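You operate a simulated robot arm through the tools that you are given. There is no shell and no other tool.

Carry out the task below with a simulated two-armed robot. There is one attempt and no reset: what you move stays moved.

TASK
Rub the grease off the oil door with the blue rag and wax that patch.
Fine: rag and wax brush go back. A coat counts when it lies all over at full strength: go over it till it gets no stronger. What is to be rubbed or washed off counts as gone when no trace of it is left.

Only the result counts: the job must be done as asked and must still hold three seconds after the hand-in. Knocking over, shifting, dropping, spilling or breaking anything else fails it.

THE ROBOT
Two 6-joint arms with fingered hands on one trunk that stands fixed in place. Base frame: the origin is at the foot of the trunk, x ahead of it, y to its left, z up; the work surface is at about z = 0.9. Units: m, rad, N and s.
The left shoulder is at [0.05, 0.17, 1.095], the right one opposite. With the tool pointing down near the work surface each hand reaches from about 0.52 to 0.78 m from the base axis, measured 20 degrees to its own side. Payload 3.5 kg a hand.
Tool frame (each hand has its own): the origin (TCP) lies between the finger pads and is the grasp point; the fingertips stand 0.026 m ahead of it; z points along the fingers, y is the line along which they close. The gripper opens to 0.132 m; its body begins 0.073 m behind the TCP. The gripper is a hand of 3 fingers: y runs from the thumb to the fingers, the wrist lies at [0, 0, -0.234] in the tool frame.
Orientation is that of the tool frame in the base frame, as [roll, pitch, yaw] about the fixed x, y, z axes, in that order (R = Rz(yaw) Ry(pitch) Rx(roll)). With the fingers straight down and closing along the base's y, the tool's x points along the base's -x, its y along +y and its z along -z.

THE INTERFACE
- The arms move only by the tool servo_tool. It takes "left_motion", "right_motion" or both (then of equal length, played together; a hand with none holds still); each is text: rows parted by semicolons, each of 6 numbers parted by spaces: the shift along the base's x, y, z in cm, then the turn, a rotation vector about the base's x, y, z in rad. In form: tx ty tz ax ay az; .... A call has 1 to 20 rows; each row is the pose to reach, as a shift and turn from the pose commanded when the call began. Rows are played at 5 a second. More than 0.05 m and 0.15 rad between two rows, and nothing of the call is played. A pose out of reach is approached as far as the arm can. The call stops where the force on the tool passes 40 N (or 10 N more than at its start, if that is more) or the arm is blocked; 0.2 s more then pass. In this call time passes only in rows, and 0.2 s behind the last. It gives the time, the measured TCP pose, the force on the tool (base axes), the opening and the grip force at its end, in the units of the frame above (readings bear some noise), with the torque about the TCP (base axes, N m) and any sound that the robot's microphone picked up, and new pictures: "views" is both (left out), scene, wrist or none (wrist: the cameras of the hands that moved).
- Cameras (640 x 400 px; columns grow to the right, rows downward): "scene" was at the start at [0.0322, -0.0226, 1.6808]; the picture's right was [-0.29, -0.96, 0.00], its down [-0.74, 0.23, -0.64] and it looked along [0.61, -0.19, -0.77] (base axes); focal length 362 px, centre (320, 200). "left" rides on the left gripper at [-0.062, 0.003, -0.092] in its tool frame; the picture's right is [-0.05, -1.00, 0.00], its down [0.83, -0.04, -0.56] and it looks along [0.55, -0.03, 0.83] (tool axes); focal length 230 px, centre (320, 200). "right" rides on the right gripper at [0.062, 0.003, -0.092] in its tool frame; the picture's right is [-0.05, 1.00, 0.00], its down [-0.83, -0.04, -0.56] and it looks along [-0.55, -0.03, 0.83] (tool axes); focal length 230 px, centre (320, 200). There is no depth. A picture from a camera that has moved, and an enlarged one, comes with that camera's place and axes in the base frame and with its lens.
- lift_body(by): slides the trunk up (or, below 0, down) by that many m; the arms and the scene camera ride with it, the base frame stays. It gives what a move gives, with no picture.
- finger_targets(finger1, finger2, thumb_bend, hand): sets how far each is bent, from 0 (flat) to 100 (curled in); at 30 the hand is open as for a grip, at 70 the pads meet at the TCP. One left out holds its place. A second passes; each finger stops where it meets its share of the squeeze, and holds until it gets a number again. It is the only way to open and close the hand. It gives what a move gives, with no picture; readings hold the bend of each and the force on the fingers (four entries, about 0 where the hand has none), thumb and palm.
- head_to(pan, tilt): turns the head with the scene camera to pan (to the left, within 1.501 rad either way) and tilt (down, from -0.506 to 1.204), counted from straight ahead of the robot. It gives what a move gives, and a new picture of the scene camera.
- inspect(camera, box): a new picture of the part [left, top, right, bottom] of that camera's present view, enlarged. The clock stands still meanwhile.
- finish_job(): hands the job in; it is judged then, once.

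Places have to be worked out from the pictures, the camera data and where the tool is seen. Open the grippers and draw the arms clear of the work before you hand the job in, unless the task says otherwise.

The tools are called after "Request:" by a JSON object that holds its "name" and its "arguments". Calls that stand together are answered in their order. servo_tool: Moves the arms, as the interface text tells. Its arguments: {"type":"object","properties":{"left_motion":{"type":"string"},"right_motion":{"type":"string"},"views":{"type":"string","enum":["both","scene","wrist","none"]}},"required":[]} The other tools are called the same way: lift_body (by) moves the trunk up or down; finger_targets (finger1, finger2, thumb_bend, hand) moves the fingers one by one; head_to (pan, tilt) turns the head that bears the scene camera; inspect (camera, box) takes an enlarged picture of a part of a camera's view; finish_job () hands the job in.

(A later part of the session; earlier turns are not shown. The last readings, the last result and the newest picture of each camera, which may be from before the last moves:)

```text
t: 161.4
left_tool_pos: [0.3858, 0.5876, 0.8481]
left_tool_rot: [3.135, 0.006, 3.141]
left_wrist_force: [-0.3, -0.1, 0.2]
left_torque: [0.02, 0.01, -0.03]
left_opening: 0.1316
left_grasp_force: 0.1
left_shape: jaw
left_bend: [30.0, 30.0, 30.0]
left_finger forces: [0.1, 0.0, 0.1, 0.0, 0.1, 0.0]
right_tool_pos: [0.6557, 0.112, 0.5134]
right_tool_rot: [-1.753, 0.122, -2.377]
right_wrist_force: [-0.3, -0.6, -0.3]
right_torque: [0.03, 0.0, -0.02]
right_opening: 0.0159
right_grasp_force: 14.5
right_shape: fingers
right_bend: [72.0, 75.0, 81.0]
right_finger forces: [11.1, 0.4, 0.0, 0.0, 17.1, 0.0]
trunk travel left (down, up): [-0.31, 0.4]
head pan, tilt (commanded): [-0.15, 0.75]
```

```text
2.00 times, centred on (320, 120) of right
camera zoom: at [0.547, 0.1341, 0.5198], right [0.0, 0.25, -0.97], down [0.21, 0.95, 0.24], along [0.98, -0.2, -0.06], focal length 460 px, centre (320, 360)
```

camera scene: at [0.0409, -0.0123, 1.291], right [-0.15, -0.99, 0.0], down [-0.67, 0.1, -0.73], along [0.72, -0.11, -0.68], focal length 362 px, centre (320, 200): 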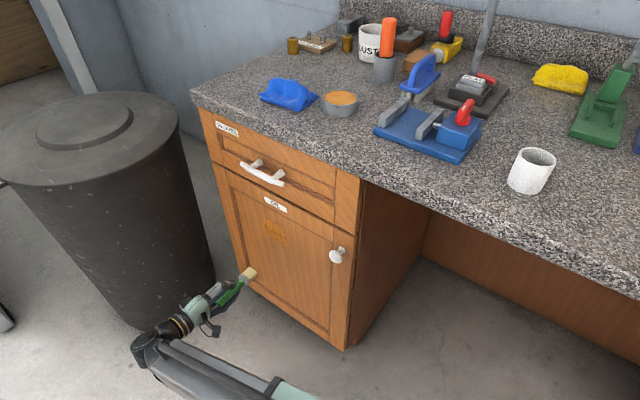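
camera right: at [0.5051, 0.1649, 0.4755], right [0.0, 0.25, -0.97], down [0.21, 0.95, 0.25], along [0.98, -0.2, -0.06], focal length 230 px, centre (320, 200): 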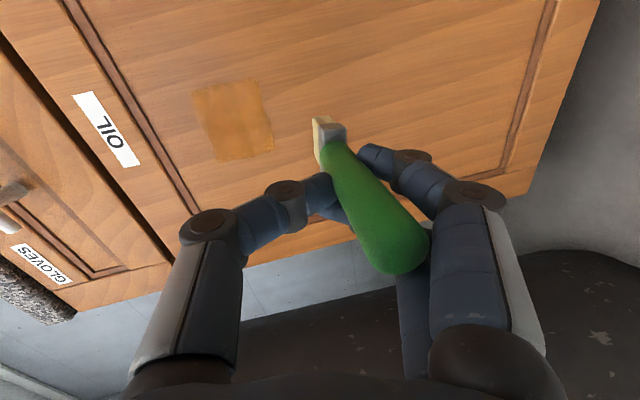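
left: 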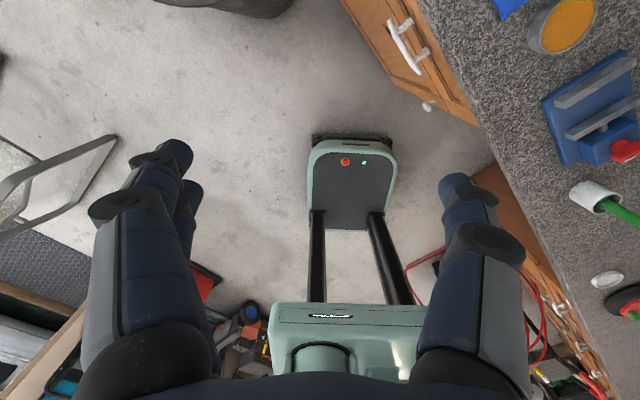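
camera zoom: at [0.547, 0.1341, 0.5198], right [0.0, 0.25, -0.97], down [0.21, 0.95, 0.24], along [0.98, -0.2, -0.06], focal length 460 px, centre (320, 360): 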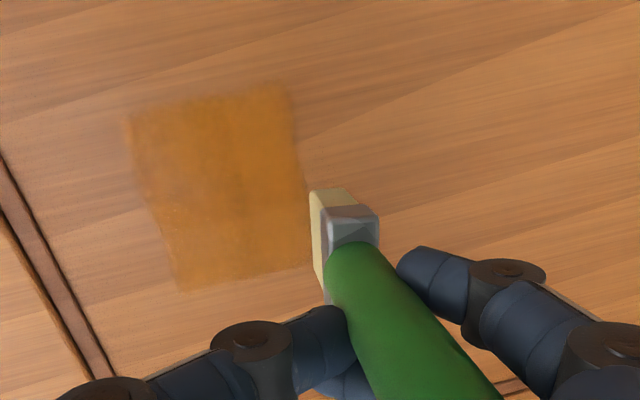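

No further change – the coat is at its maximum. Now I need the brush's exact pose in the hand to put it back, so I'll back away further and take matched zooms.

Request:
{"name": "servo_tool", "arguments": {"right_motion": "-2.5 2.5 0 0 0 0; -5 5 0 0 0 0; -7 7 0 0 0 0", "views": "both"}}

Request:
{"name": "inspect", "arguments": {"camera": "scene", "box": [180, 240, 280, 330]}}

Request:
{"name": "inspect", "arguments": {"camera": "right", "box": [240, 90, 480, 290]}}

```text
t: 162.2
left_tool_pos: [0.3855, 0.5872, 0.8481]
left_tool_rot: [3.134, 0.006, 3.142]
left_wrist_force: [-0.4, 0.5, -0.3]
left_torque: [0.01, -0.01, 0.0]
left_opening: 0.1322
left_grasp_force: 0.0
left_shape: jaw
left_bend: [30.0, 30.0, 30.0]
left_finger forces: [0.0, 0.0, 0.0, 0.0, 0.0, 0.1]
right_tool_pos: [0.5852, 0.1824, 0.512]
right_tool_rot: [-1.754, 0.122, -2.382]
right_wrist_force: [-0.7, -0.3, -1.7]
right_torque: [0.02, 0.04, 0.05]
right_opening: 0.0158
right_grasp_force: 14.8
right_shape: fingers
right_bend: [72.0, 75.0, 81.0]
right_finger forces: [10.9, 0.4, 0.0, 0.0, 17.1, 0.0]
trunk travel left (down, up): [-0.31, 0.4]
head pan, tilt (commanded): [-0.15, 0.75]
camera scene: at [0.0409, -0.0123, 1.291], right [-0.15, -0.99, 0.0], down [-0.67, 0.1, -0.73], along [0.72, -0.11, -0.68], focal length 362 px, centre (320, 200)
camera right: at [0.4768, 0.2045, 0.5194], right [0.0, 0.25, -0.97], down [0.21, 0.95, 0.24], along [0.98, -0.2, -0.06], focal length 230 px, centre (320, 200)
```

scene: 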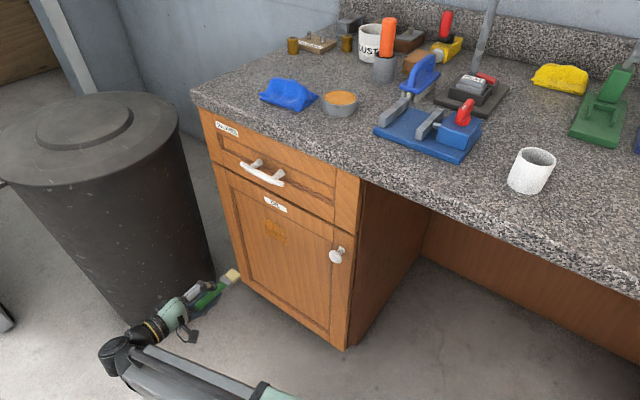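
right: 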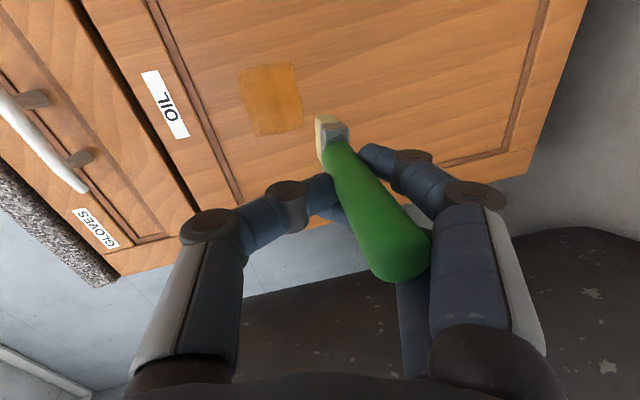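

```text
4.44 times, centred on (230, 285) of scene
camera zoom: at [0.0409, -0.0123, 1.291], right [-0.15, -0.99, 0.0], down [-0.67, 0.1, -0.73], along [0.72, -0.11, -0.68], focal length 1609 px, centre (720, -178)
```

zoom: 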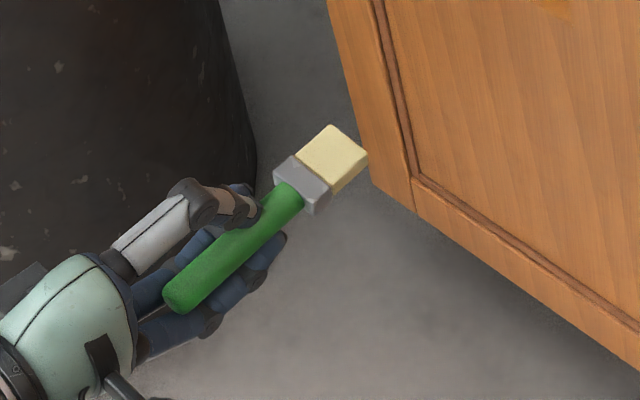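

```text
2.00 times, centred on (360, 190) of right
camera zoom: at [0.4768, 0.2045, 0.5194], right [0.0, 0.25, -0.97], down [0.21, 0.95, 0.24], along [0.98, -0.2, -0.06], focal length 460 px, centre (240, 220)
```

zoom: 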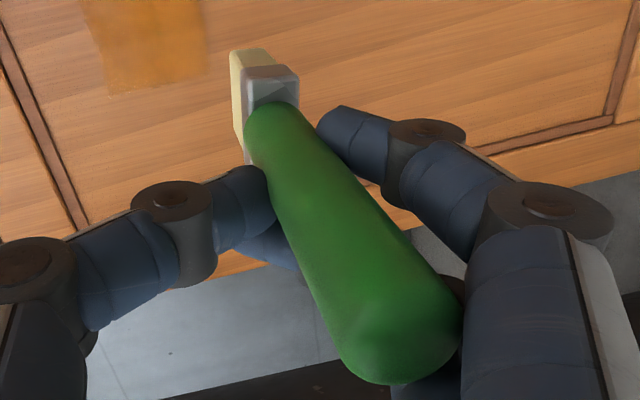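

Triangulated: the brush axis is square to the door (along the door normal), tip 7.9 cm ahead and 2.1 cm below the TCP. I'll raise the trunk, move up, and then tip the hand 90° so the brush points straight down.

Request:
{"name": "lift_body", "arguments": {"by": 0.4}}

Request:
{"name": "servo_tool", "arguments": {"right_motion": "-0.7 -1.5 3.5 0 0 0; -1.5 -3 7 0 0 0; -2.5 -5 10.8 0 0 0; -3.5 -7.2 14.8 0 0 0", "views": "scene"}}

Request:
{"name": "servo_tool", "arguments": {"right_motion": "0 0 0 0.101 0.101 0; 0 0 0 0.202 0.202 0; 0 0 0 0.303 0.303 0; 0 0 0 0.404 0.404 0; 0 0 0 0.505 0.505 0; 0 0 0 0.606 0.606 0; 0 0 0 0.707 0.707 0; 0 0 0 0.808 0.808 0; 0 0 0 0.909 0.909 0; 0 0 0 1.01 1.01 0; 0 0 0 1.111 1.111 0", "views": "both"}}

```text
t: 166.1
left_tool_pos: [0.3841, 0.5885, 1.2486]
left_tool_rot: [3.136, 0.005, 3.141]
left_wrist_force: [0.0, 0.1, -0.9]
left_torque: [0.02, 0.01, -0.04]
left_opening: 0.1319
left_grasp_force: 0.0
left_shape: jaw
left_bend: [30.0, 30.0, 30.0]
left_finger forces: [0.0, 0.0, 0.0, 0.0, 0.0, 0.1]
right_tool_pos: [0.5865, 0.1827, 0.9142]
right_tool_rot: [-1.754, 0.122, -2.378]
right_wrist_force: [0.2, -0.7, -0.8]
right_torque: [0.02, 0.02, -0.01]
right_opening: 0.0159
right_grasp_force: 13.9
right_shape: fingers
right_bend: [72.0, 75.0, 81.0]
right_finger forces: [11.0, 0.4, 0.0, 0.1, 17.1, 0.0]
trunk travel left (down, up): [-0.71, 0.0]
head pan, tilt (commanded): [-0.15, 0.75]
```

```text
t: 167.1
left_tool_pos: [0.3839, 0.5871, 1.2479]
left_tool_rot: [3.134, 0.007, 3.141]
left_wrist_force: [0.3, -0.2, -0.2]
left_torque: [-0.01, 0.01, -0.01]
left_opening: 0.1322
left_grasp_force: 0.0
left_shape: jaw
left_bend: [30.0, 30.0, 30.0]
left_finger forces: [0.0, 0.0, 0.0, 0.0, 0.0, 0.1]
right_tool_pos: [0.5494, 0.1098, 1.0609]
right_tool_rot: [-1.753, 0.122, -2.377]
right_wrist_force: [0.9, 0.2, -0.4]
right_torque: [0.0, 0.03, -0.02]
right_opening: 0.0158
right_grasp_force: 14.4
right_shape: fingers
right_bend: [72.0, 75.0, 81.0]
right_finger forces: [10.8, 0.4, 0.1, 0.1, 16.9, 0.1]
trunk travel left (down, up): [-0.71, 0.0]
head pan, tilt (commanded): [-0.15, 0.75]
camera scene: at [0.0406, -0.0126, 1.691], right [-0.15, -0.99, 0.0], down [-0.67, 0.1, -0.73], along [0.72, -0.11, -0.68], focal length 362 px, centre (320, 200)
```

scene: 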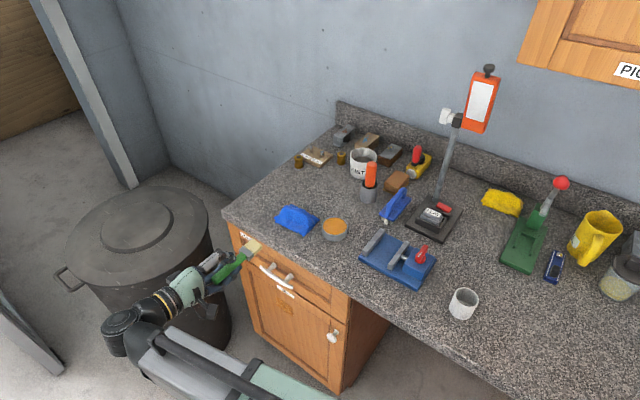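

```text
t: 169.5
left_tool_pos: [0.385, 0.5879, 1.2485]
left_tool_rot: [3.134, 0.005, -3.142]
left_wrist_force: [-0.5, -0.7, -1.2]
left_torque: [-0.01, -0.01, 0.05]
left_opening: 0.132
left_grasp_force: 0.0
left_shape: jaw
left_bend: [30.0, 30.0, 30.0]
left_finger forces: [0.1, 0.1, 0.0, 0.0, 0.0, 0.1]
right_tool_pos: [0.5514, 0.1104, 1.0612]
right_tool_rot: [2.958, -0.022, -2.477]
right_wrist_force: [-0.9, 0.4, -1.2]
right_torque: [0.06, 0.0, 0.01]
right_opening: 0.0156
right_grasp_force: 14.2
right_shape: fingers
right_bend: [72.0, 75.0, 81.0]
right_finger forces: [10.4, 0.3, 0.0, 0.0, 17.2, 0.0]
trunk travel left (down, up): [-0.71, 0.0]
head pan, tilt (commanded): [-0.15, 0.75]
camera scene: at [0.0412, -0.0126, 1.691], right [-0.15, -0.99, 0.0], down [-0.67, 0.1, -0.73], along [0.72, -0.11, -0.68], focal length 362 px, centre (320, 200)
camera right: at [0.5125, 0.0624, 1.1541], right [-0.56, 0.81, 0.18], down [0.75, 0.41, 0.52], along [0.35, 0.43, -0.83], focal length 230 px, centre (320, 200)
```

scene: 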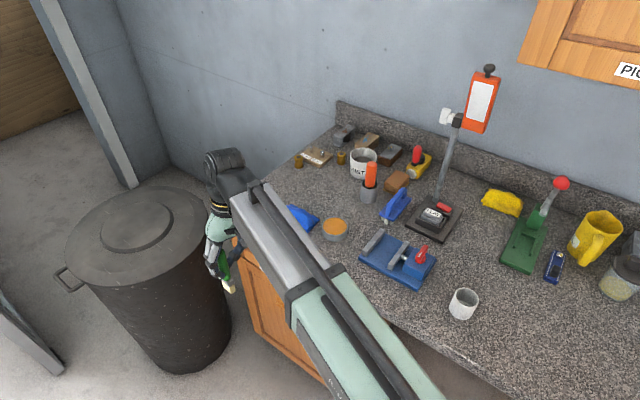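
right: 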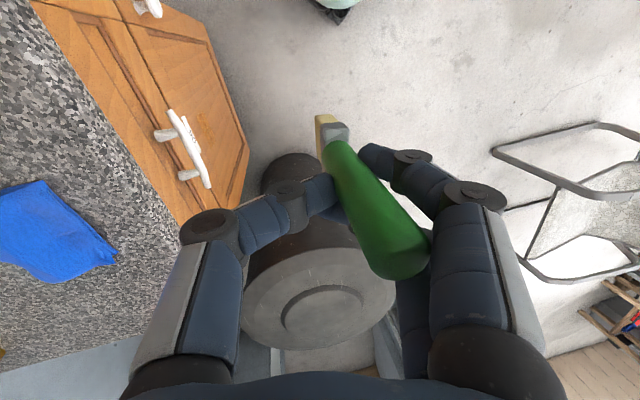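

The brush kept its pose and should now hang vertically. I'll carry it over to above the white cup.

Request:
{"name": "servo_tool", "arguments": {"right_motion": "-0.7 -4 2 0 0 0; -1.5 -8.5 4 0 0 0; -2.2 -13 4.5 0 0 0; -3 -17.6 4.5 0 0 0; -3.7 -22.2 4.5 0 0 0; -4.5 -26.8 4.5 0 0 0; -5.2 -31.4 4.5 0 0 0; -6 -36 4.5 0 0 0; -6.7 -40.6 4.5 0 0 0; -7.5 -45.2 4.5 0 0 0; -8.2 -49.8 4.5 0 0 0; -8.9 -54.1 4.5 0 0 0", "views": "both"}}

Request:
{"name": "head_to", "arguments": {"pan": -0.75, "tilt": 0.95}}

```text
t: 172.1
left_tool_pos: [0.386, 0.5876, 1.2486]
left_tool_rot: [3.134, 0.005, 3.14]
left_wrist_force: [-0.1, 0.1, -0.1]
left_torque: [0.0, 0.03, 0.01]
left_opening: 0.1321
left_grasp_force: 0.0
left_shape: jaw
left_bend: [30.0, 30.0, 30.0]
left_finger forces: [0.1, 0.1, 0.1, 0.0, 0.1, 0.1]
right_tool_pos: [0.4611, -0.4307, 1.1059]
right_tool_rot: [2.96, -0.021, -2.477]
right_wrist_force: [0.3, 0.2, -0.6]
right_torque: [-0.01, -0.02, -0.02]
right_opening: 0.0155
right_grasp_force: 14.1
right_shape: fingers
right_bend: [72.0, 75.0, 81.0]
right_finger forces: [10.3, 0.2, 0.0, 0.0, 17.3, 0.1]
trunk travel left (down, up): [-0.71, 0.0]
head pan, tilt (commanded): [-0.15, 0.75]
camera scene: at [0.0407, -0.013, 1.691], right [-0.15, -0.99, 0.0], down [-0.67, 0.1, -0.73], along [0.72, -0.11, -0.68], focal length 362 px, centre (320, 200)
camera right: at [0.4225, -0.4791, 1.1993], right [-0.56, 0.81, 0.18], down [0.75, 0.41, 0.52], along [0.35, 0.43, -0.83], focal length 230 px, centre (320, 200)
```

scene: 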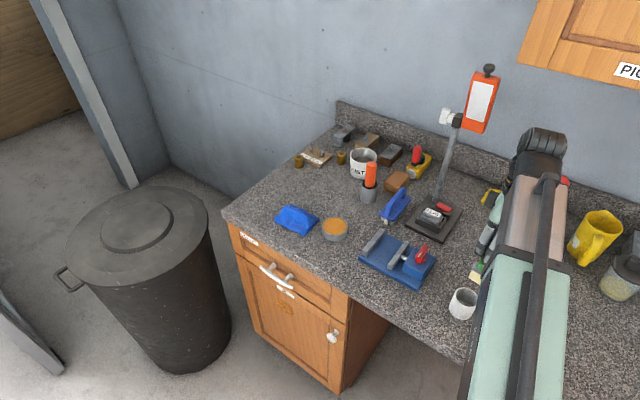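
right: 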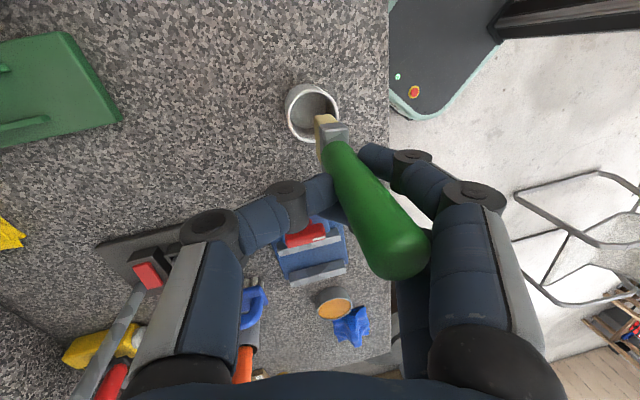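

```text
t: 173.1
left_tool_pos: [0.3855, 0.5876, 1.2478]
left_tool_rot: [3.134, 0.004, 3.141]
left_wrist_force: [0.3, 0.5, 0.6]
left_torque: [0.01, -0.02, 0.0]
left_opening: 0.1319
left_grasp_force: 0.1
left_shape: jaw
left_bend: [30.0, 30.0, 30.0]
left_finger forces: [0.0, 0.1, 0.1, 0.0, 0.0, 0.0]
right_tool_pos: [0.4625, -0.43, 1.1069]
right_tool_rot: [2.96, -0.02, -2.478]
right_wrist_force: [-0.4, 0.2, -0.7]
right_torque: [0.01, -0.02, 0.0]
right_opening: 0.0156
right_grasp_force: 14.0
right_shape: fingers
right_bend: [72.0, 75.0, 81.0]
right_finger forces: [10.3, 0.2, 0.0, 0.0, 17.3, 0.0]
trunk travel left (down, up): [-0.71, 0.0]
head pan, tilt (commanded): [-0.75, 0.949]
camera scene: at [0.0122, -0.0495, 1.6755], right [-0.68, -0.73, 0.0], down [-0.59, 0.55, -0.58], along [0.43, -0.4, -0.81], focal length 362 px, centre (320, 200)
```

scene: 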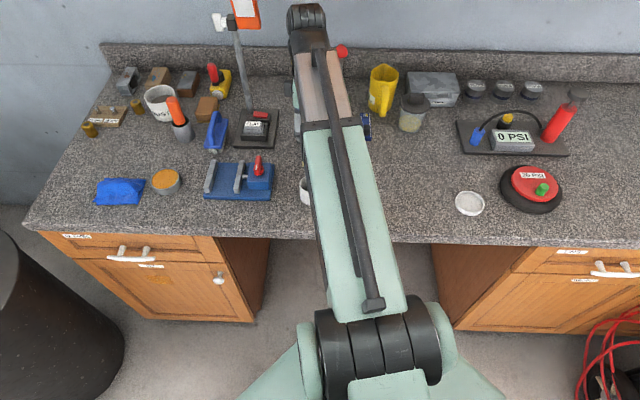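

The arm hides the cup from there, so I'll turn the head back and zoom from the scene and wrist cameras to line the tip up with the cup.

Request:
{"name": "head_to", "arguments": {"pan": -0.2, "tilt": 0.85}}

Request:
{"name": "inspect", "arguments": {"camera": "right", "box": [260, 60, 400, 180]}}

Request:
{"name": "inspect", "arguments": {"camera": "scene", "box": [400, 160, 520, 290]}}

```text
t: 174.0
left_tool_pos: [0.3854, 0.5881, 1.2489]
left_tool_rot: [3.133, 0.005, 3.141]
left_wrist_force: [-0.5, -0.7, -0.8]
left_torque: [0.0, 0.01, 0.02]
left_opening: 0.1319
left_grasp_force: 0.0
left_shape: jaw
left_bend: [30.0, 30.0, 30.0]
left_finger forces: [0.0, 0.1, 0.0, 0.1, 0.0, 0.0]
right_tool_pos: [0.4609, -0.4297, 1.1053]
right_tool_rot: [2.96, -0.022, -2.478]
right_wrist_force: [0.0, -0.2, -1.3]
right_torque: [0.0, -0.01, -0.02]
right_opening: 0.0157
right_grasp_force: 14.0
right_shape: fingers
right_bend: [72.0, 75.0, 81.0]
right_finger forces: [10.3, 0.3, 0.1, 0.0, 17.2, 0.0]
trunk travel left (down, up): [-0.71, 0.0]
head pan, tilt (commanded): [-0.201, 0.85]
camera scene: at [0.0355, -0.0157, 1.683], right [-0.2, -0.98, 0.0], down [-0.74, 0.15, -0.66], along [0.65, -0.13, -0.75], focal length 362 px, centre (320, 200)
```

scene: 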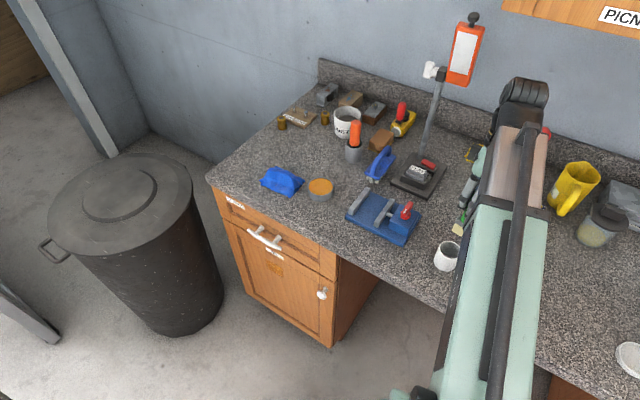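

```text
3.33 times, centred on (330, 120) of right
camera zoom: at [0.4226, -0.4779, 1.1996], right [-0.56, 0.81, 0.18], down [0.75, 0.41, 0.52], along [0.35, 0.43, -0.83], focal length 767 px, centre (287, 467)
```

zoom: 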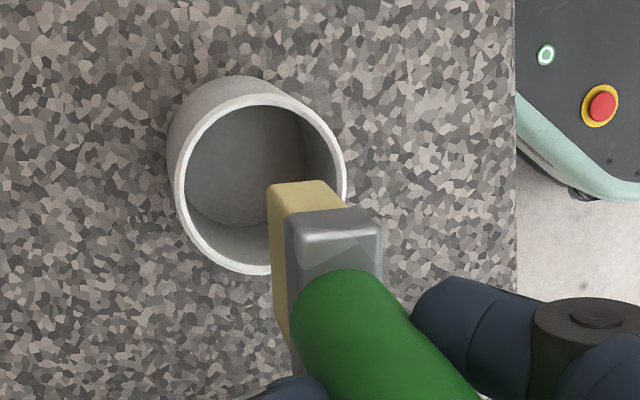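

```text
3.08 times, centred on (460, 225) of scene
camera zoom: at [0.0355, -0.0157, 1.683], right [-0.2, -0.98, 0.0], down [-0.74, 0.15, -0.66], along [0.65, -0.13, -0.75], focal length 1114 px, centre (-111, 123)
```

zoom: 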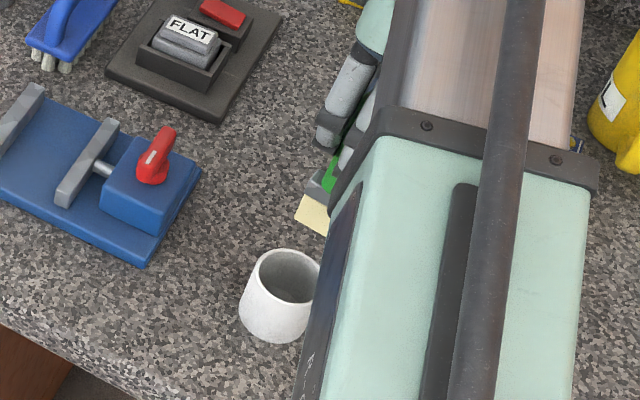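

The tip (≈0.4456, −0.4168) is right above the cup centre (≈0.445, −0.418). I'll lower 5 cm to just above the rim and check again.

Request:
{"name": "servo_tool", "arguments": {"right_motion": "0 0 -2 0 0 0; 0 0 -4 0 0 0; 0 0 -5 0 0 0", "views": "none"}}

Request:
{"name": "inspect", "arguments": {"camera": "right", "box": [260, 60, 400, 180]}}

Request:
{"name": "inspect", "arguments": {"camera": "scene", "box": [410, 190, 500, 280]}}

```text
t: 174.8
left_tool_pos: [0.3846, 0.588, 1.2485]
left_tool_rot: [3.135, 0.006, -3.141]
left_wrist_force: [0.1, 0.4, -0.9]
left_torque: [0.0, 0.02, 0.01]
left_opening: 0.132
left_grasp_force: 0.1
left_shape: jaw
left_bend: [30.0, 30.0, 30.0]
left_finger forces: [0.1, 0.0, 0.1, 0.0, 0.0, 0.0]
right_tool_pos: [0.4618, -0.4297, 1.0559]
right_tool_rot: [2.96, -0.022, -2.478]
right_wrist_force: [0.2, 0.3, -1.0]
right_torque: [-0.02, 0.03, 0.01]
right_opening: 0.0153
right_grasp_force: 13.4
right_shape: fingers
right_bend: [72.0, 75.0, 81.0]
right_finger forces: [10.3, 0.2, 0.1, 0.0, 17.2, 0.1]
trunk travel left (down, up): [-0.71, 0.0]
head pan, tilt (commanded): [-0.201, 0.85]
```

```text
3.33 times, centred on (330, 120) of right
camera zoom: at [0.4228, -0.4786, 1.1493], right [-0.56, 0.81, 0.18], down [0.75, 0.41, 0.52], along [0.35, 0.43, -0.83], focal length 767 px, centre (287, 467)
```

zoom: 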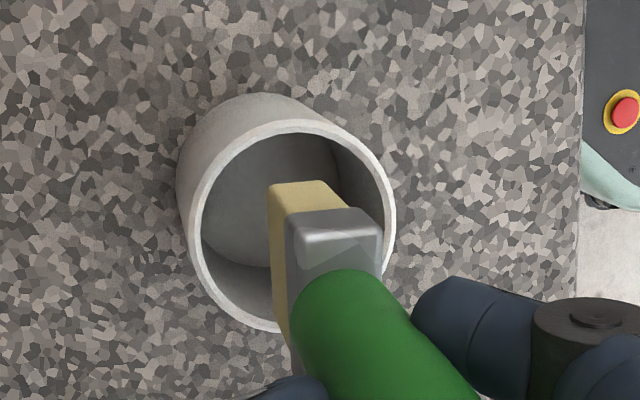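

```text
4.44 times, centred on (455, 235) of scene
camera zoom: at [0.0356, -0.0157, 1.683], right [-0.2, -0.98, 0.0], down [-0.74, 0.15, -0.66], along [0.65, -0.13, -0.75], focal length 1609 px, centre (-280, 44)
```

zoom: 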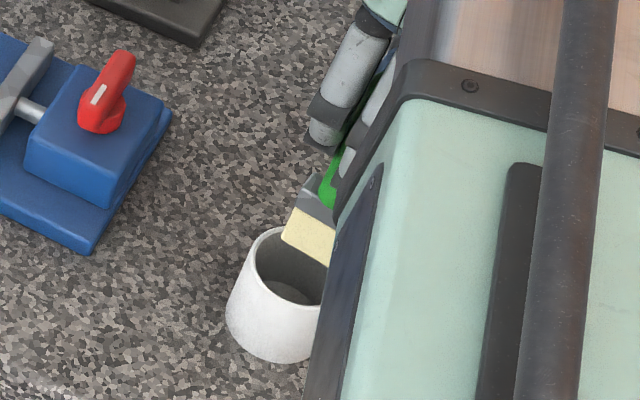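

Both views agree the tip is centred over the cup to within about 2 mm. I'll lower it 3.5 cm so the bristles enter the cup, watching the force.

Request:
{"name": "servo_tool", "arguments": {"right_motion": "0 0 -1 0 0 0; 0 0 -2 0 0 0; 0 0 -2.8 0 0 0; 0 0 -3.5 0 0 0", "views": "none"}}

Request:
{"name": "inspect", "arguments": {"camera": "right", "box": [260, 60, 400, 180]}}

Request:
{"name": "inspect", "arguments": {"camera": "scene", "box": [410, 190, 500, 280]}}

```text
t: 175.8
left_tool_pos: [0.3856, 0.5888, 1.2484]
left_tool_rot: [3.134, 0.005, 3.141]
left_wrist_force: [0.1, 0.6, 0.4]
left_torque: [-0.05, 0.0, 0.0]
left_opening: 0.1321
left_grasp_force: 0.1
left_shape: jaw
left_bend: [30.0, 30.0, 30.0]
left_finger forces: [0.0, 0.1, 0.1, 0.0, 0.1, 0.0]
right_tool_pos: [0.4613, -0.4303, 1.0214]
right_tool_rot: [2.96, -0.02, -2.48]
right_wrist_force: [-0.3, 0.2, -0.6]
right_torque: [0.0, 0.0, -0.01]
right_opening: 0.0155
right_grasp_force: 13.7
right_shape: fingers
right_bend: [72.0, 75.0, 81.0]
right_finger forces: [10.3, 0.1, 0.0, 0.0, 17.2, 0.0]
trunk travel left (down, up): [-0.71, 0.0]
head pan, tilt (commanded): [-0.201, 0.85]
```

```text
3.33 times, centred on (330, 120) of right
camera zoom: at [0.423, -0.4785, 1.114], right [-0.56, 0.81, 0.18], down [0.75, 0.41, 0.52], along [0.35, 0.43, -0.83], focal length 767 px, centre (287, 467)
```

zoom: 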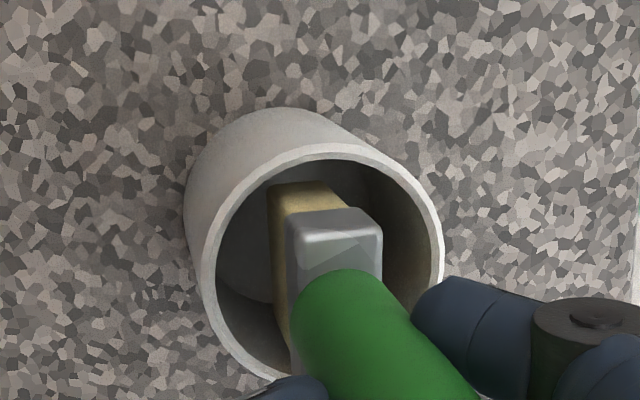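

```text
4.44 times, centred on (455, 235) of scene
camera zoom: at [0.0356, -0.0156, 1.683], right [-0.2, -0.98, 0.0], down [-0.74, 0.15, -0.66], along [0.65, -0.13, -0.75], focal length 1609 px, centre (-280, 44)
```

zoom: 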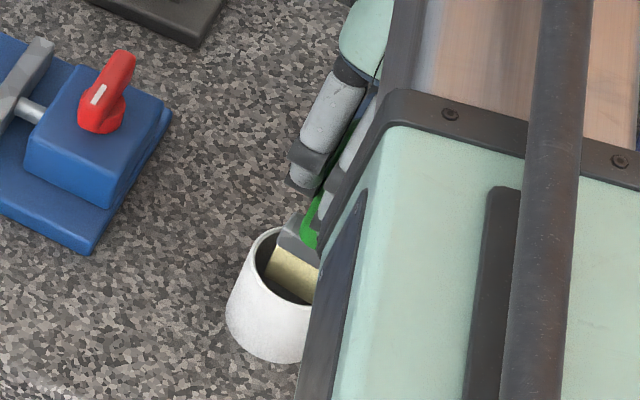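

The bristles are inside the cup with no contact. I'll lower 2.5 cm more, checking that the fingertips stay above the rim.

Request:
{"name": "servo_tool", "arguments": {"right_motion": "0 0 -1 0 0 0; 0 0 -1.8 0 0 0; 0 0 -2.5 0 0 0", "views": "none"}}

Request:
{"name": "inspect", "arguments": {"camera": "right", "box": [220, 40, 460, 240]}}

Request:
{"name": "inspect", "arguments": {"camera": "scene", "box": [410, 190, 500, 280]}}

```text
t: 176.6
left_tool_pos: [0.3854, 0.5873, 1.248]
left_tool_rot: [3.133, 0.004, -3.14]
left_wrist_force: [0.2, 0.3, -0.4]
left_torque: [-0.03, 0.0, 0.0]
left_opening: 0.1319
left_grasp_force: 0.0
left_shape: jaw
left_bend: [30.0, 30.0, 30.0]
left_finger forces: [0.0, 0.1, 0.1, 0.0, 0.1, 0.0]
right_tool_pos: [0.4627, -0.4305, 0.9962]
right_tool_rot: [2.962, -0.021, -2.478]
right_wrist_force: [0.2, 0.3, -1.0]
right_torque: [0.03, -0.01, 0.01]
right_opening: 0.0158
right_grasp_force: 13.7
right_shape: fingers
right_bend: [72.0, 75.0, 81.0]
right_finger forces: [10.4, 0.2, 0.0, 0.0, 17.2, 0.1]
trunk travel left (down, up): [-0.71, 0.0]
head pan, tilt (commanded): [-0.201, 0.85]
```

```text
2.00 times, centred on (340, 140) of right
camera zoom: at [0.4233, -0.4785, 1.0891], right [-0.56, 0.81, 0.18], down [0.75, 0.41, 0.52], along [0.35, 0.43, -0.83], focal length 460 px, centre (280, 320)
```

zoom: 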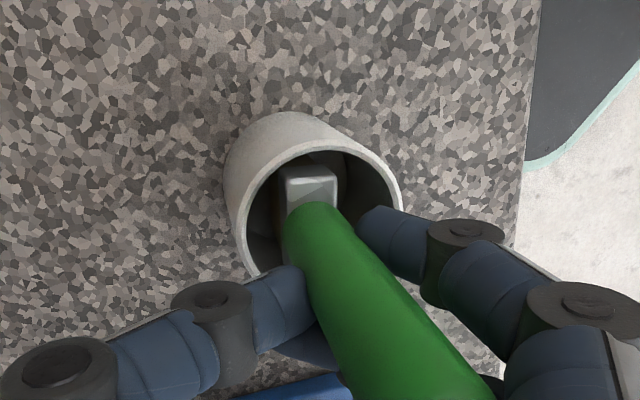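

```text
4.44 times, centred on (455, 235) of scene
camera zoom: at [0.0356, -0.0157, 1.683], right [-0.2, -0.98, 0.0], down [-0.74, 0.15, -0.66], along [0.65, -0.13, -0.75], focal length 1609 px, centre (-280, 44)
```

zoom: 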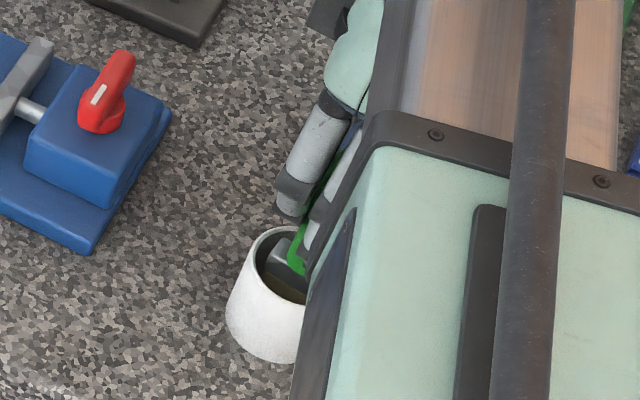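

No contact so far; fingertip is near the rim. I'll creep down in 2 mm steps, up to 8 mm.

Request:
{"name": "servo_tool", "arguments": {"right_motion": "0 0 -0.2 0 0 0; 0 0 -0.4 0 0 0; 0 0 -0.6 0 0 0", "views": "none"}}

Request:
{"name": "inspect", "arguments": {"camera": "right", "box": [220, 40, 460, 240]}}

```text
t: 177.4
left_tool_pos: [0.3849, 0.5876, 1.2476]
left_tool_rot: [3.135, 0.004, 3.141]
left_wrist_force: [-0.1, 0.2, 0.1]
left_torque: [0.0, -0.03, -0.01]
left_opening: 0.1321
left_grasp_force: 0.1
left_shape: jaw
left_bend: [30.0, 30.0, 30.0]
left_finger forces: [0.1, 0.1, 0.1, 0.0, 0.1, 0.1]
right_tool_pos: [0.462, -0.4315, 0.9901]
right_tool_rot: [2.961, -0.021, -2.479]
right_wrist_force: [-0.7, 0.7, 0.3]
right_torque: [0.01, 0.0, 0.0]
right_opening: 0.0157
right_grasp_force: 14.2
right_shape: fingers
right_bend: [72.0, 75.0, 81.0]
right_finger forces: [10.3, 0.3, 0.1, 0.1, 17.1, 0.0]
trunk travel left (down, up): [-0.71, 0.0]
head pan, tilt (commanded): [-0.201, 0.85]
```

```text
2.00 times, centred on (340, 140) of right
camera zoom: at [0.4231, -0.4786, 1.083], right [-0.56, 0.81, 0.18], down [0.75, 0.41, 0.52], along [0.35, 0.43, -0.83], focal length 460 px, centre (280, 320)
```

zoom: 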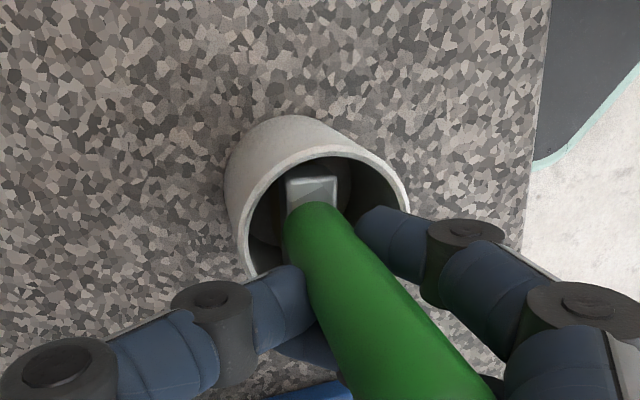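

Still free. I'll continue creeping down in small steps until I feel the bottom.

Request:
{"name": "servo_tool", "arguments": {"right_motion": "0 0 -0.2 0 0 0; 0 0 -0.4 0 0 0", "views": "none"}}

Request:
{"name": "inspect", "arguments": {"camera": "right", "box": [220, 40, 460, 240]}}

Request:
{"name": "inspect", "arguments": {"camera": "scene", "box": [410, 190, 500, 280]}}

```text
t: 178.0
left_tool_pos: [0.3839, 0.5877, 1.248]
left_tool_rot: [3.135, 0.007, 3.142]
left_wrist_force: [-0.2, 0.5, 0.8]
left_torque: [0.03, -0.01, 0.02]
left_opening: 0.1321
left_grasp_force: 0.0
left_shape: jaw
left_bend: [30.0, 30.0, 30.0]
left_finger forces: [0.1, 0.1, 0.0, 0.0, 0.0, 0.0]
right_tool_pos: [0.4605, -0.4304, 0.9873]
right_tool_rot: [2.962, -0.021, -2.478]
right_wrist_force: [0.9, -0.9, 20.8]
right_torque: [0.09, 0.18, 0.03]
right_opening: 0.0152
right_grasp_force: 19.2
right_shape: fingers
right_bend: [72.0, 75.0, 81.0]
right_finger forces: [15.5, 0.3, 0.1, 0.0, 22.2, 0.0]
trunk travel left (down, up): [-0.71, 0.0]
head pan, tilt (commanded): [-0.201, 0.85]
```

```text
2.00 times, centred on (340, 140) of right
camera zoom: at [0.4225, -0.4778, 1.0807], right [-0.56, 0.81, 0.18], down [0.75, 0.41, 0.52], along [0.35, 0.43, -0.83], focal length 460 px, centre (280, 320)
```

zoom: 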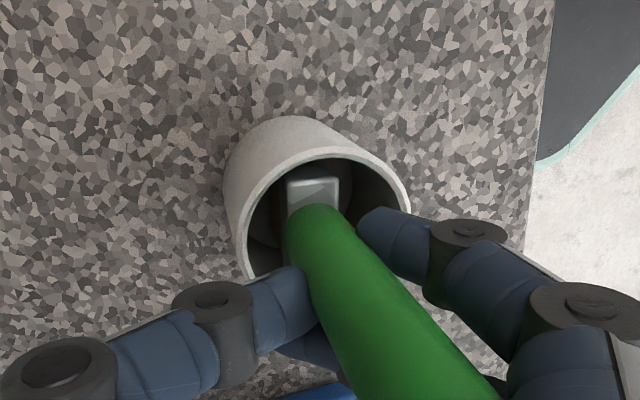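

```text
4.44 times, centred on (455, 235) of scene
camera zoom: at [0.0344, -0.0145, 1.6834], right [-0.2, -0.98, 0.0], down [-0.74, 0.15, -0.66], along [0.65, -0.13, -0.75], focal length 1609 px, centre (-280, 44)
```

zoom: 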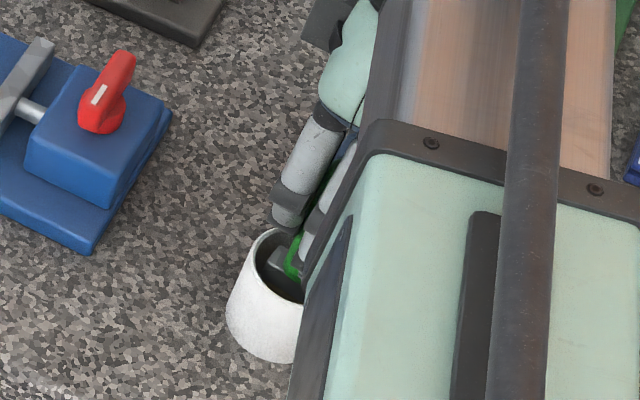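

The brush has bottomed in the cup (20 N). The fingertips are only a few millimetres above the rim, so I'll raise 5 mm, then open the hand slowly.

Request:
{"name": "servo_tool", "arguments": {"right_motion": "0 0 0.2 0 0 0; 0 0 0.5 0 0 0", "views": "none"}}

Request:
{"name": "finger_targets", "arguments": {"hand": "right", "finger1": 60, "finger2": 60, "thumb_bend": 65}}

Request:
{"name": "inspect", "arguments": {"camera": "right", "box": [220, 40, 460, 240]}}

Request:
{"name": "inspect", "arguments": {"camera": "scene", "box": [410, 190, 500, 280]}}

```text
t: 178.6
left_tool_pos: [0.3863, 0.5875, 1.2484]
left_tool_rot: [3.135, 0.004, -3.141]
left_wrist_force: [-0.2, 0.6, 0.0]
left_torque: [0.01, 0.02, -0.04]
left_opening: 0.1314
left_grasp_force: 0.1
left_shape: jaw
left_bend: [30.0, 30.0, 30.0]
left_finger forces: [0.1, 0.0, 0.0, 0.1, 0.0, 0.0]
right_tool_pos: [0.4609, -0.4316, 0.9898]
right_tool_rot: [2.959, -0.021, -2.479]
right_wrist_force: [0.5, -0.8, -0.7]
right_torque: [-0.03, -0.03, -0.01]
right_opening: 0.0155
right_grasp_force: 13.8
right_shape: fingers
right_bend: [72.0, 75.0, 81.0]
right_finger forces: [10.3, 0.2, 0.1, 0.1, 17.4, 0.0]
trunk travel left (down, up): [-0.71, 0.0]
head pan, tilt (commanded): [-0.201, 0.85]
```

```text
t: 179.6
left_tool_pos: [0.3846, 0.5885, 1.2474]
left_tool_rot: [3.133, 0.004, 3.141]
left_wrist_force: [-0.3, -0.1, 0.2]
left_torque: [0.0, -0.01, -0.01]
left_opening: 0.1318
left_grasp_force: 0.0
left_shape: jaw
left_bend: [30.0, 30.0, 30.0]
left_finger forces: [0.0, 0.1, 0.0, 0.0, 0.0, 0.0]
right_tool_pos: [0.4615, -0.4312, 0.9908]
right_tool_rot: [2.96, -0.021, -2.478]
right_wrist_force: [0.2, 0.7, 0.4]
right_torque: [0.01, -0.04, 0.01]
right_opening: 0.0271
right_grasp_force: 0.0
right_shape: fingers
right_bend: [60.0, 60.0, 65.0]
right_finger forces: [0.0, 0.0, 0.0, 0.1, 0.0, 0.0]
trunk travel left (down, up): [-0.71, 0.0]
head pan, tilt (commanded): [-0.201, 0.85]
```

```text
2.00 times, centred on (340, 140) of right
camera zoom: at [0.4228, -0.4784, 1.084], right [-0.56, 0.81, 0.18], down [0.75, 0.41, 0.52], along [0.35, 0.43, -0.83], focal length 460 px, centre (280, 320)
```

zoom: 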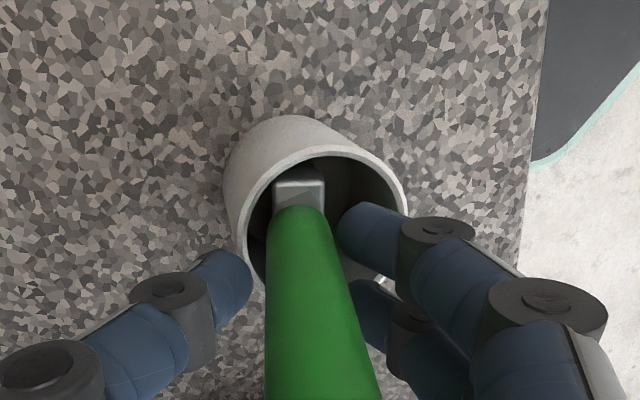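

```text
4.44 times, centred on (455, 235) of scene
camera zoom: at [0.0355, -0.0155, 1.683], right [-0.2, -0.98, 0.0], down [-0.74, 0.15, -0.66], along [0.65, -0.13, -0.75], focal length 1609 px, centre (-280, 44)
```

zoom: 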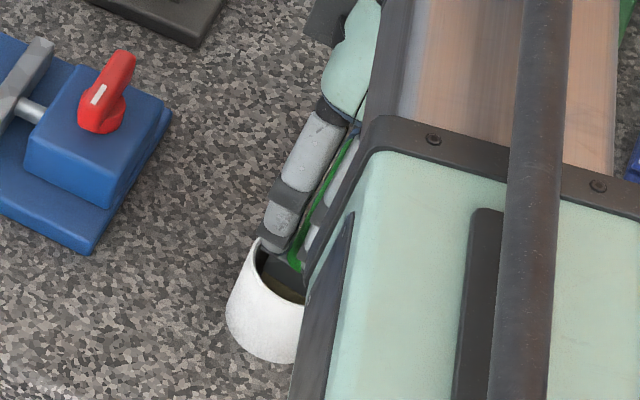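

The brush stands free in the cup. I'll raise the hand 1 cm clear of the rim first, then open fully and go straight up.

Request:
{"name": "servo_tool", "arguments": {"right_motion": "0 0 0.5 0 0 0; 0 0 1.2 0 0 0", "views": "none"}}

Request:
{"name": "finger_targets", "arguments": {"hand": "right", "finger1": 30, "finger2": 30, "thumb_bend": 30}}

Request:
{"name": "inspect", "arguments": {"camera": "right", "box": [160, 20, 500, 240]}}

```text
t: 180.2
left_tool_pos: [0.3853, 0.5881, 1.2486]
left_tool_rot: [3.135, 0.005, 3.141]
left_wrist_force: [0.0, 0.4, -0.6]
left_torque: [-0.02, 0.01, -0.01]
left_opening: 0.1317
left_grasp_force: 0.0
left_shape: jaw
left_bend: [30.0, 30.0, 30.0]
left_finger forces: [0.1, 0.0, 0.0, 0.0, 0.0, 0.0]
right_tool_pos: [0.4618, -0.43, 1.0028]
right_tool_rot: [2.961, -0.021, -2.479]
right_wrist_force: [0.3, -0.3, -0.5]
right_torque: [-0.02, -0.01, 0.0]
right_opening: 0.0271
right_grasp_force: 0.0
right_shape: fingers
right_bend: [60.0, 60.0, 65.0]
right_finger forces: [0.0, 0.0, 0.1, 0.1, 0.0, 0.0]
trunk travel left (down, up): [-0.71, 0.0]
head pan, tilt (commanded): [-0.201, 0.85]
```

```text
t: 181.2
left_tool_pos: [0.3845, 0.5884, 1.2487]
left_tool_rot: [3.134, 0.006, -3.141]
left_wrist_force: [0.5, -0.8, 0.2]
left_torque: [0.02, 0.0, 0.03]
left_opening: 0.1319
left_grasp_force: 0.3
left_shape: jaw
left_bend: [30.0, 30.0, 30.0]
left_finger forces: [0.0, 0.0, 0.0, 0.0, 0.0, 0.0]
right_tool_pos: [0.4617, -0.4302, 1.0025]
right_tool_rot: [2.96, -0.022, -2.478]
right_wrist_force: [-1.4, -1.1, 0.1]
right_torque: [0.02, -0.03, 0.01]
right_opening: 0.134
right_grasp_force: 0.0
right_shape: fingers
right_bend: [30.0, 30.0, 30.0]
right_finger forces: [0.0, 0.0, 0.1, 0.0, 0.1, 0.0]
trunk travel left (down, up): [-0.71, 0.0]
head pan, tilt (commanded): [-0.201, 0.85]
```

```text
1.82 times, centred on (330, 130) of right
camera zoom: at [0.423, -0.4783, 1.096], right [-0.56, 0.81, 0.18], down [0.75, 0.41, 0.52], along [0.35, 0.43, -0.83], focal length 418 px, centre (302, 327)
```

zoom: 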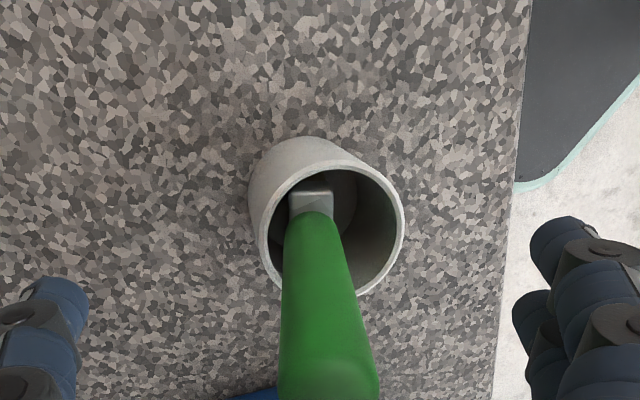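

Hand is fully open around the handle with no contact. I'll move straight up and look over the whole scene.

Request:
{"name": "servo_tool", "arguments": {"right_motion": "0 0 3 0 0 0; 0 0 7 0 0 0; 0 0 11.5 0 0 0; 0 0 16 0 0 0; 0 0 20 0 0 0", "views": "both"}}

Request:
{"name": "inspect", "arguments": {"camera": "scene", "box": [410, 190, 500, 280]}}

```text
t: 182.4
left_tool_pos: [0.3848, 0.5879, 1.2488]
left_tool_rot: [3.135, 0.005, -3.14]
left_wrist_force: [0.9, 0.2, -0.4]
left_torque: [0.02, 0.0, -0.01]
left_opening: 0.1318
left_grasp_force: 0.1
left_shape: jaw
left_bend: [30.0, 30.0, 30.0]
left_finger forces: [0.0, 0.1, 0.0, 0.1, 0.1, 0.0]
right_tool_pos: [0.4667, -0.4329, 1.1402]
right_tool_rot: [2.966, -0.019, -2.48]
right_wrist_force: [-0.2, -0.3, 0.4]
right_torque: [-0.02, -0.02, 0.03]
right_opening: 0.1341
right_grasp_force: 0.0
right_shape: fingers
right_bend: [30.0, 30.0, 30.0]
right_finger forces: [0.1, 0.0, 0.1, 0.0, 0.0, 0.0]
right hand out of reach, approached as far as the arm can: row 4, 5
trunk travel left (down, up): [-0.71, 0.0]
head pan, tilt (commanded): [-0.201, 0.85]
camera scene: at [0.0353, -0.0155, 1.683], right [-0.2, -0.98, 0.0], down [-0.74, 0.15, -0.66], along [0.65, -0.13, -0.75], focal length 362 px, centre (320, 200)
camera right: at [0.428, -0.4798, 1.2341], right [-0.56, 0.81, 0.17], down [0.75, 0.41, 0.52], along [0.35, 0.42, -0.83], focal length 230 px, centre (320, 200)
```

scene: 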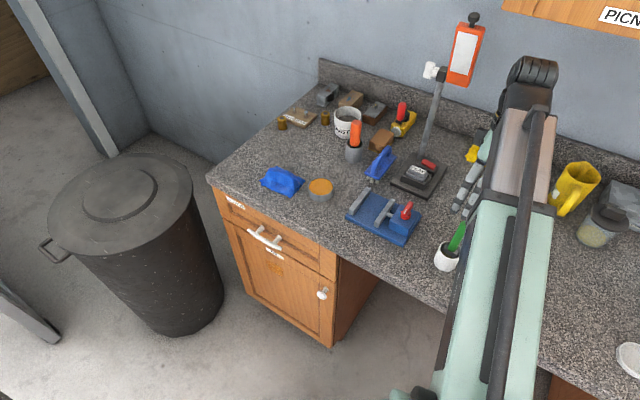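
right: 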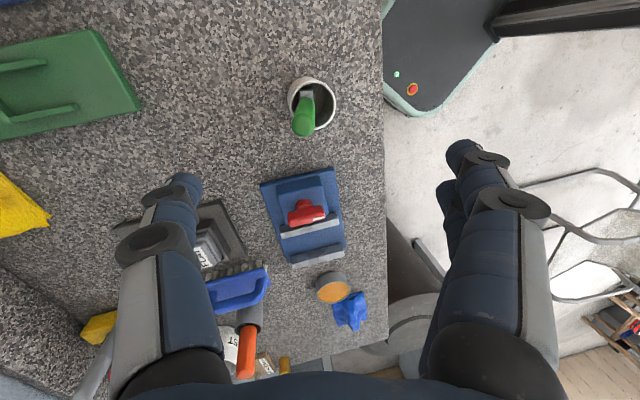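

```text
4.44 times, centred on (455, 235) of scene
camera zoom: at [0.0353, -0.0155, 1.683], right [-0.2, -0.98, 0.0], down [-0.74, 0.15, -0.66], along [0.65, -0.13, -0.75], focal length 1609 px, centre (-280, 44)
```

zoom: 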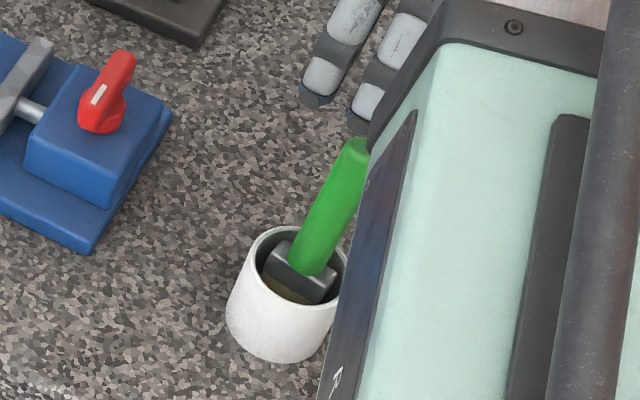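

The brush is back upright in its cup and nothing else has moved. I'll return the right hand to its starting area and then inspect the coat and rag once more.

Request:
{"name": "servo_tool", "arguments": {"right_motion": "1.5 1.2 2 0 0 0; 3 2.4 4 0 0 0; 4.6 3.6 6 0 0 0; 6.2 4.9 8 0 0 0; 7.8 6.1 10 0 0 0; 9.3 7.3 11 0 0 0", "views": "both"}}

Request:
{"name": "inspect", "arguments": {"camera": "scene", "box": [225, 190, 345, 310]}}

Request:
{"name": "inspect", "arguments": {"camera": "scene", "box": [258, 250, 292, 280]}}

Request:
{"name": "inspect", "arguments": {"camera": "scene", "box": [240, 60, 480, 290]}}

```text
t: 183.8
left_tool_pos: [0.385, 0.5882, 1.2476]
left_tool_rot: [3.134, 0.004, 3.141]
left_wrist_force: [-0.4, -0.1, -0.1]
left_torque: [-0.04, 0.0, 0.01]
left_opening: 0.1318
left_grasp_force: 0.2
left_shape: jaw
left_bend: [30.0, 30.0, 30.0]
left_finger forces: [0.0, 0.1, 0.0, 0.0, 0.0, 0.1]
right_tool_pos: [0.5857, -0.3647, 1.1883]
right_tool_rot: [2.996, -0.001, -2.482]
right_wrist_force: [0.0, -0.5, -0.8]
right_torque: [0.0, 0.03, -0.02]
right_opening: 0.1344
right_grasp_force: 0.1
right_shape: fingers
right_bend: [30.0, 30.0, 30.0]
right_finger forces: [0.1, 0.1, 0.0, 0.1, 0.0, 0.0]
right hand out of reach, approached as far as the arm can: row 1, 2, 3, 4, 5, 6
trunk travel left (down, up): [-0.71, 0.0]
head pan, tilt (commanded): [-0.201, 0.85]
camera scene: at [0.0356, -0.0152, 1.683], right [-0.2, -0.98, 0.0], down [-0.74, 0.15, -0.66], along [0.65, -0.13, -0.75], focal length 362 px, centre (320, 200)
camera right: at [0.5434, -0.4099, 1.2812], right [-0.56, 0.81, 0.15], down [0.73, 0.41, 0.54], along [0.38, 0.41, -0.83], focal length 230 px, centre (320, 200)
```

scene: 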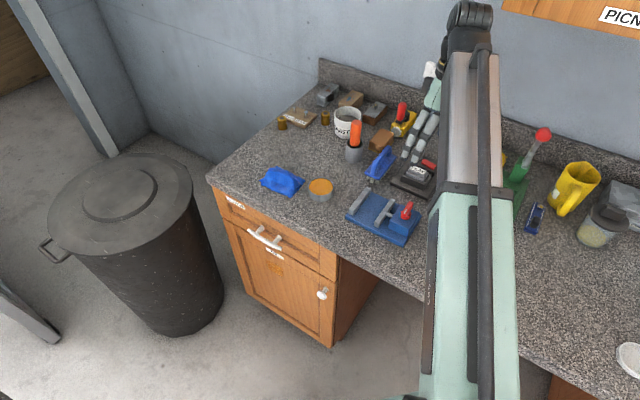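
right: 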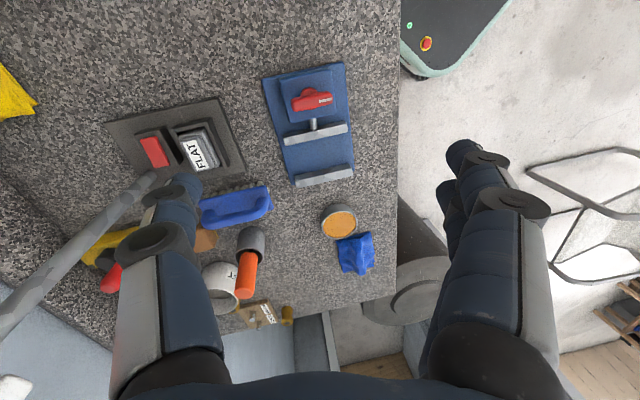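

```text
3.33 times, centred on (285, 250) of scene
camera zoom: at [0.0356, -0.0152, 1.683], right [-0.2, -0.98, 0.0], down [-0.74, 0.15, -0.66], along [0.65, -0.13, -0.75], focal length 1207 px, centre (437, 33)
```

zoom: 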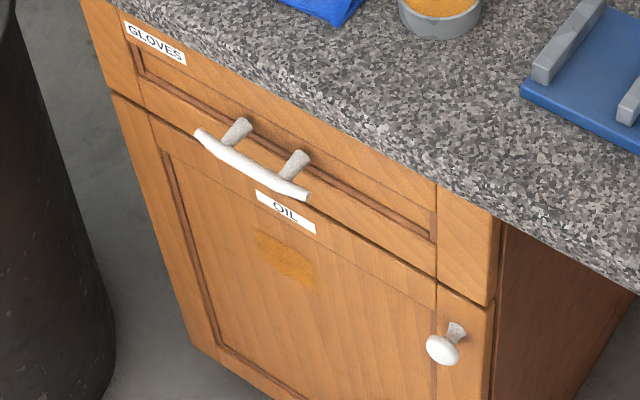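

```text
13.33 times, centred on (275, 265) of scene
camera zoom: at [0.0356, -0.0152, 1.683], right [-0.2, -0.98, 0.0], down [-0.74, 0.15, -0.66], along [0.65, -0.13, -0.75], focal length 4827 px, centre (920, -667)
```

zoom: 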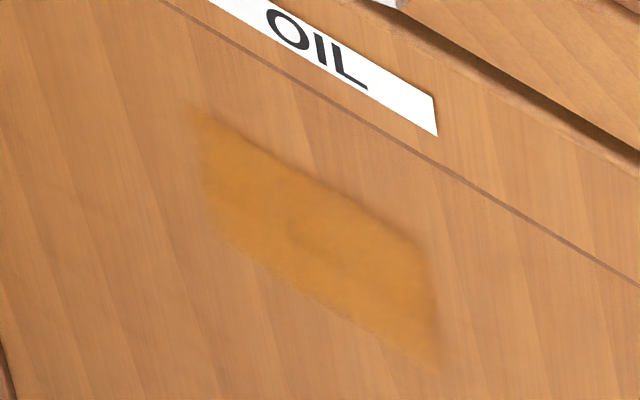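

```text
1.74 times, centred on (360, 175) of scene
camera zoom: at [0.0356, -0.0152, 1.683], right [-0.2, -0.98, 0.0], down [-0.74, 0.15, -0.66], along [0.65, -0.13, -0.75], focal length 630 px, centre (250, 244)
```

zoom: 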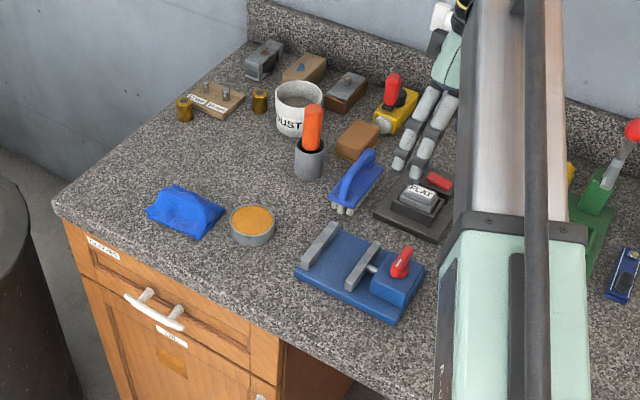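

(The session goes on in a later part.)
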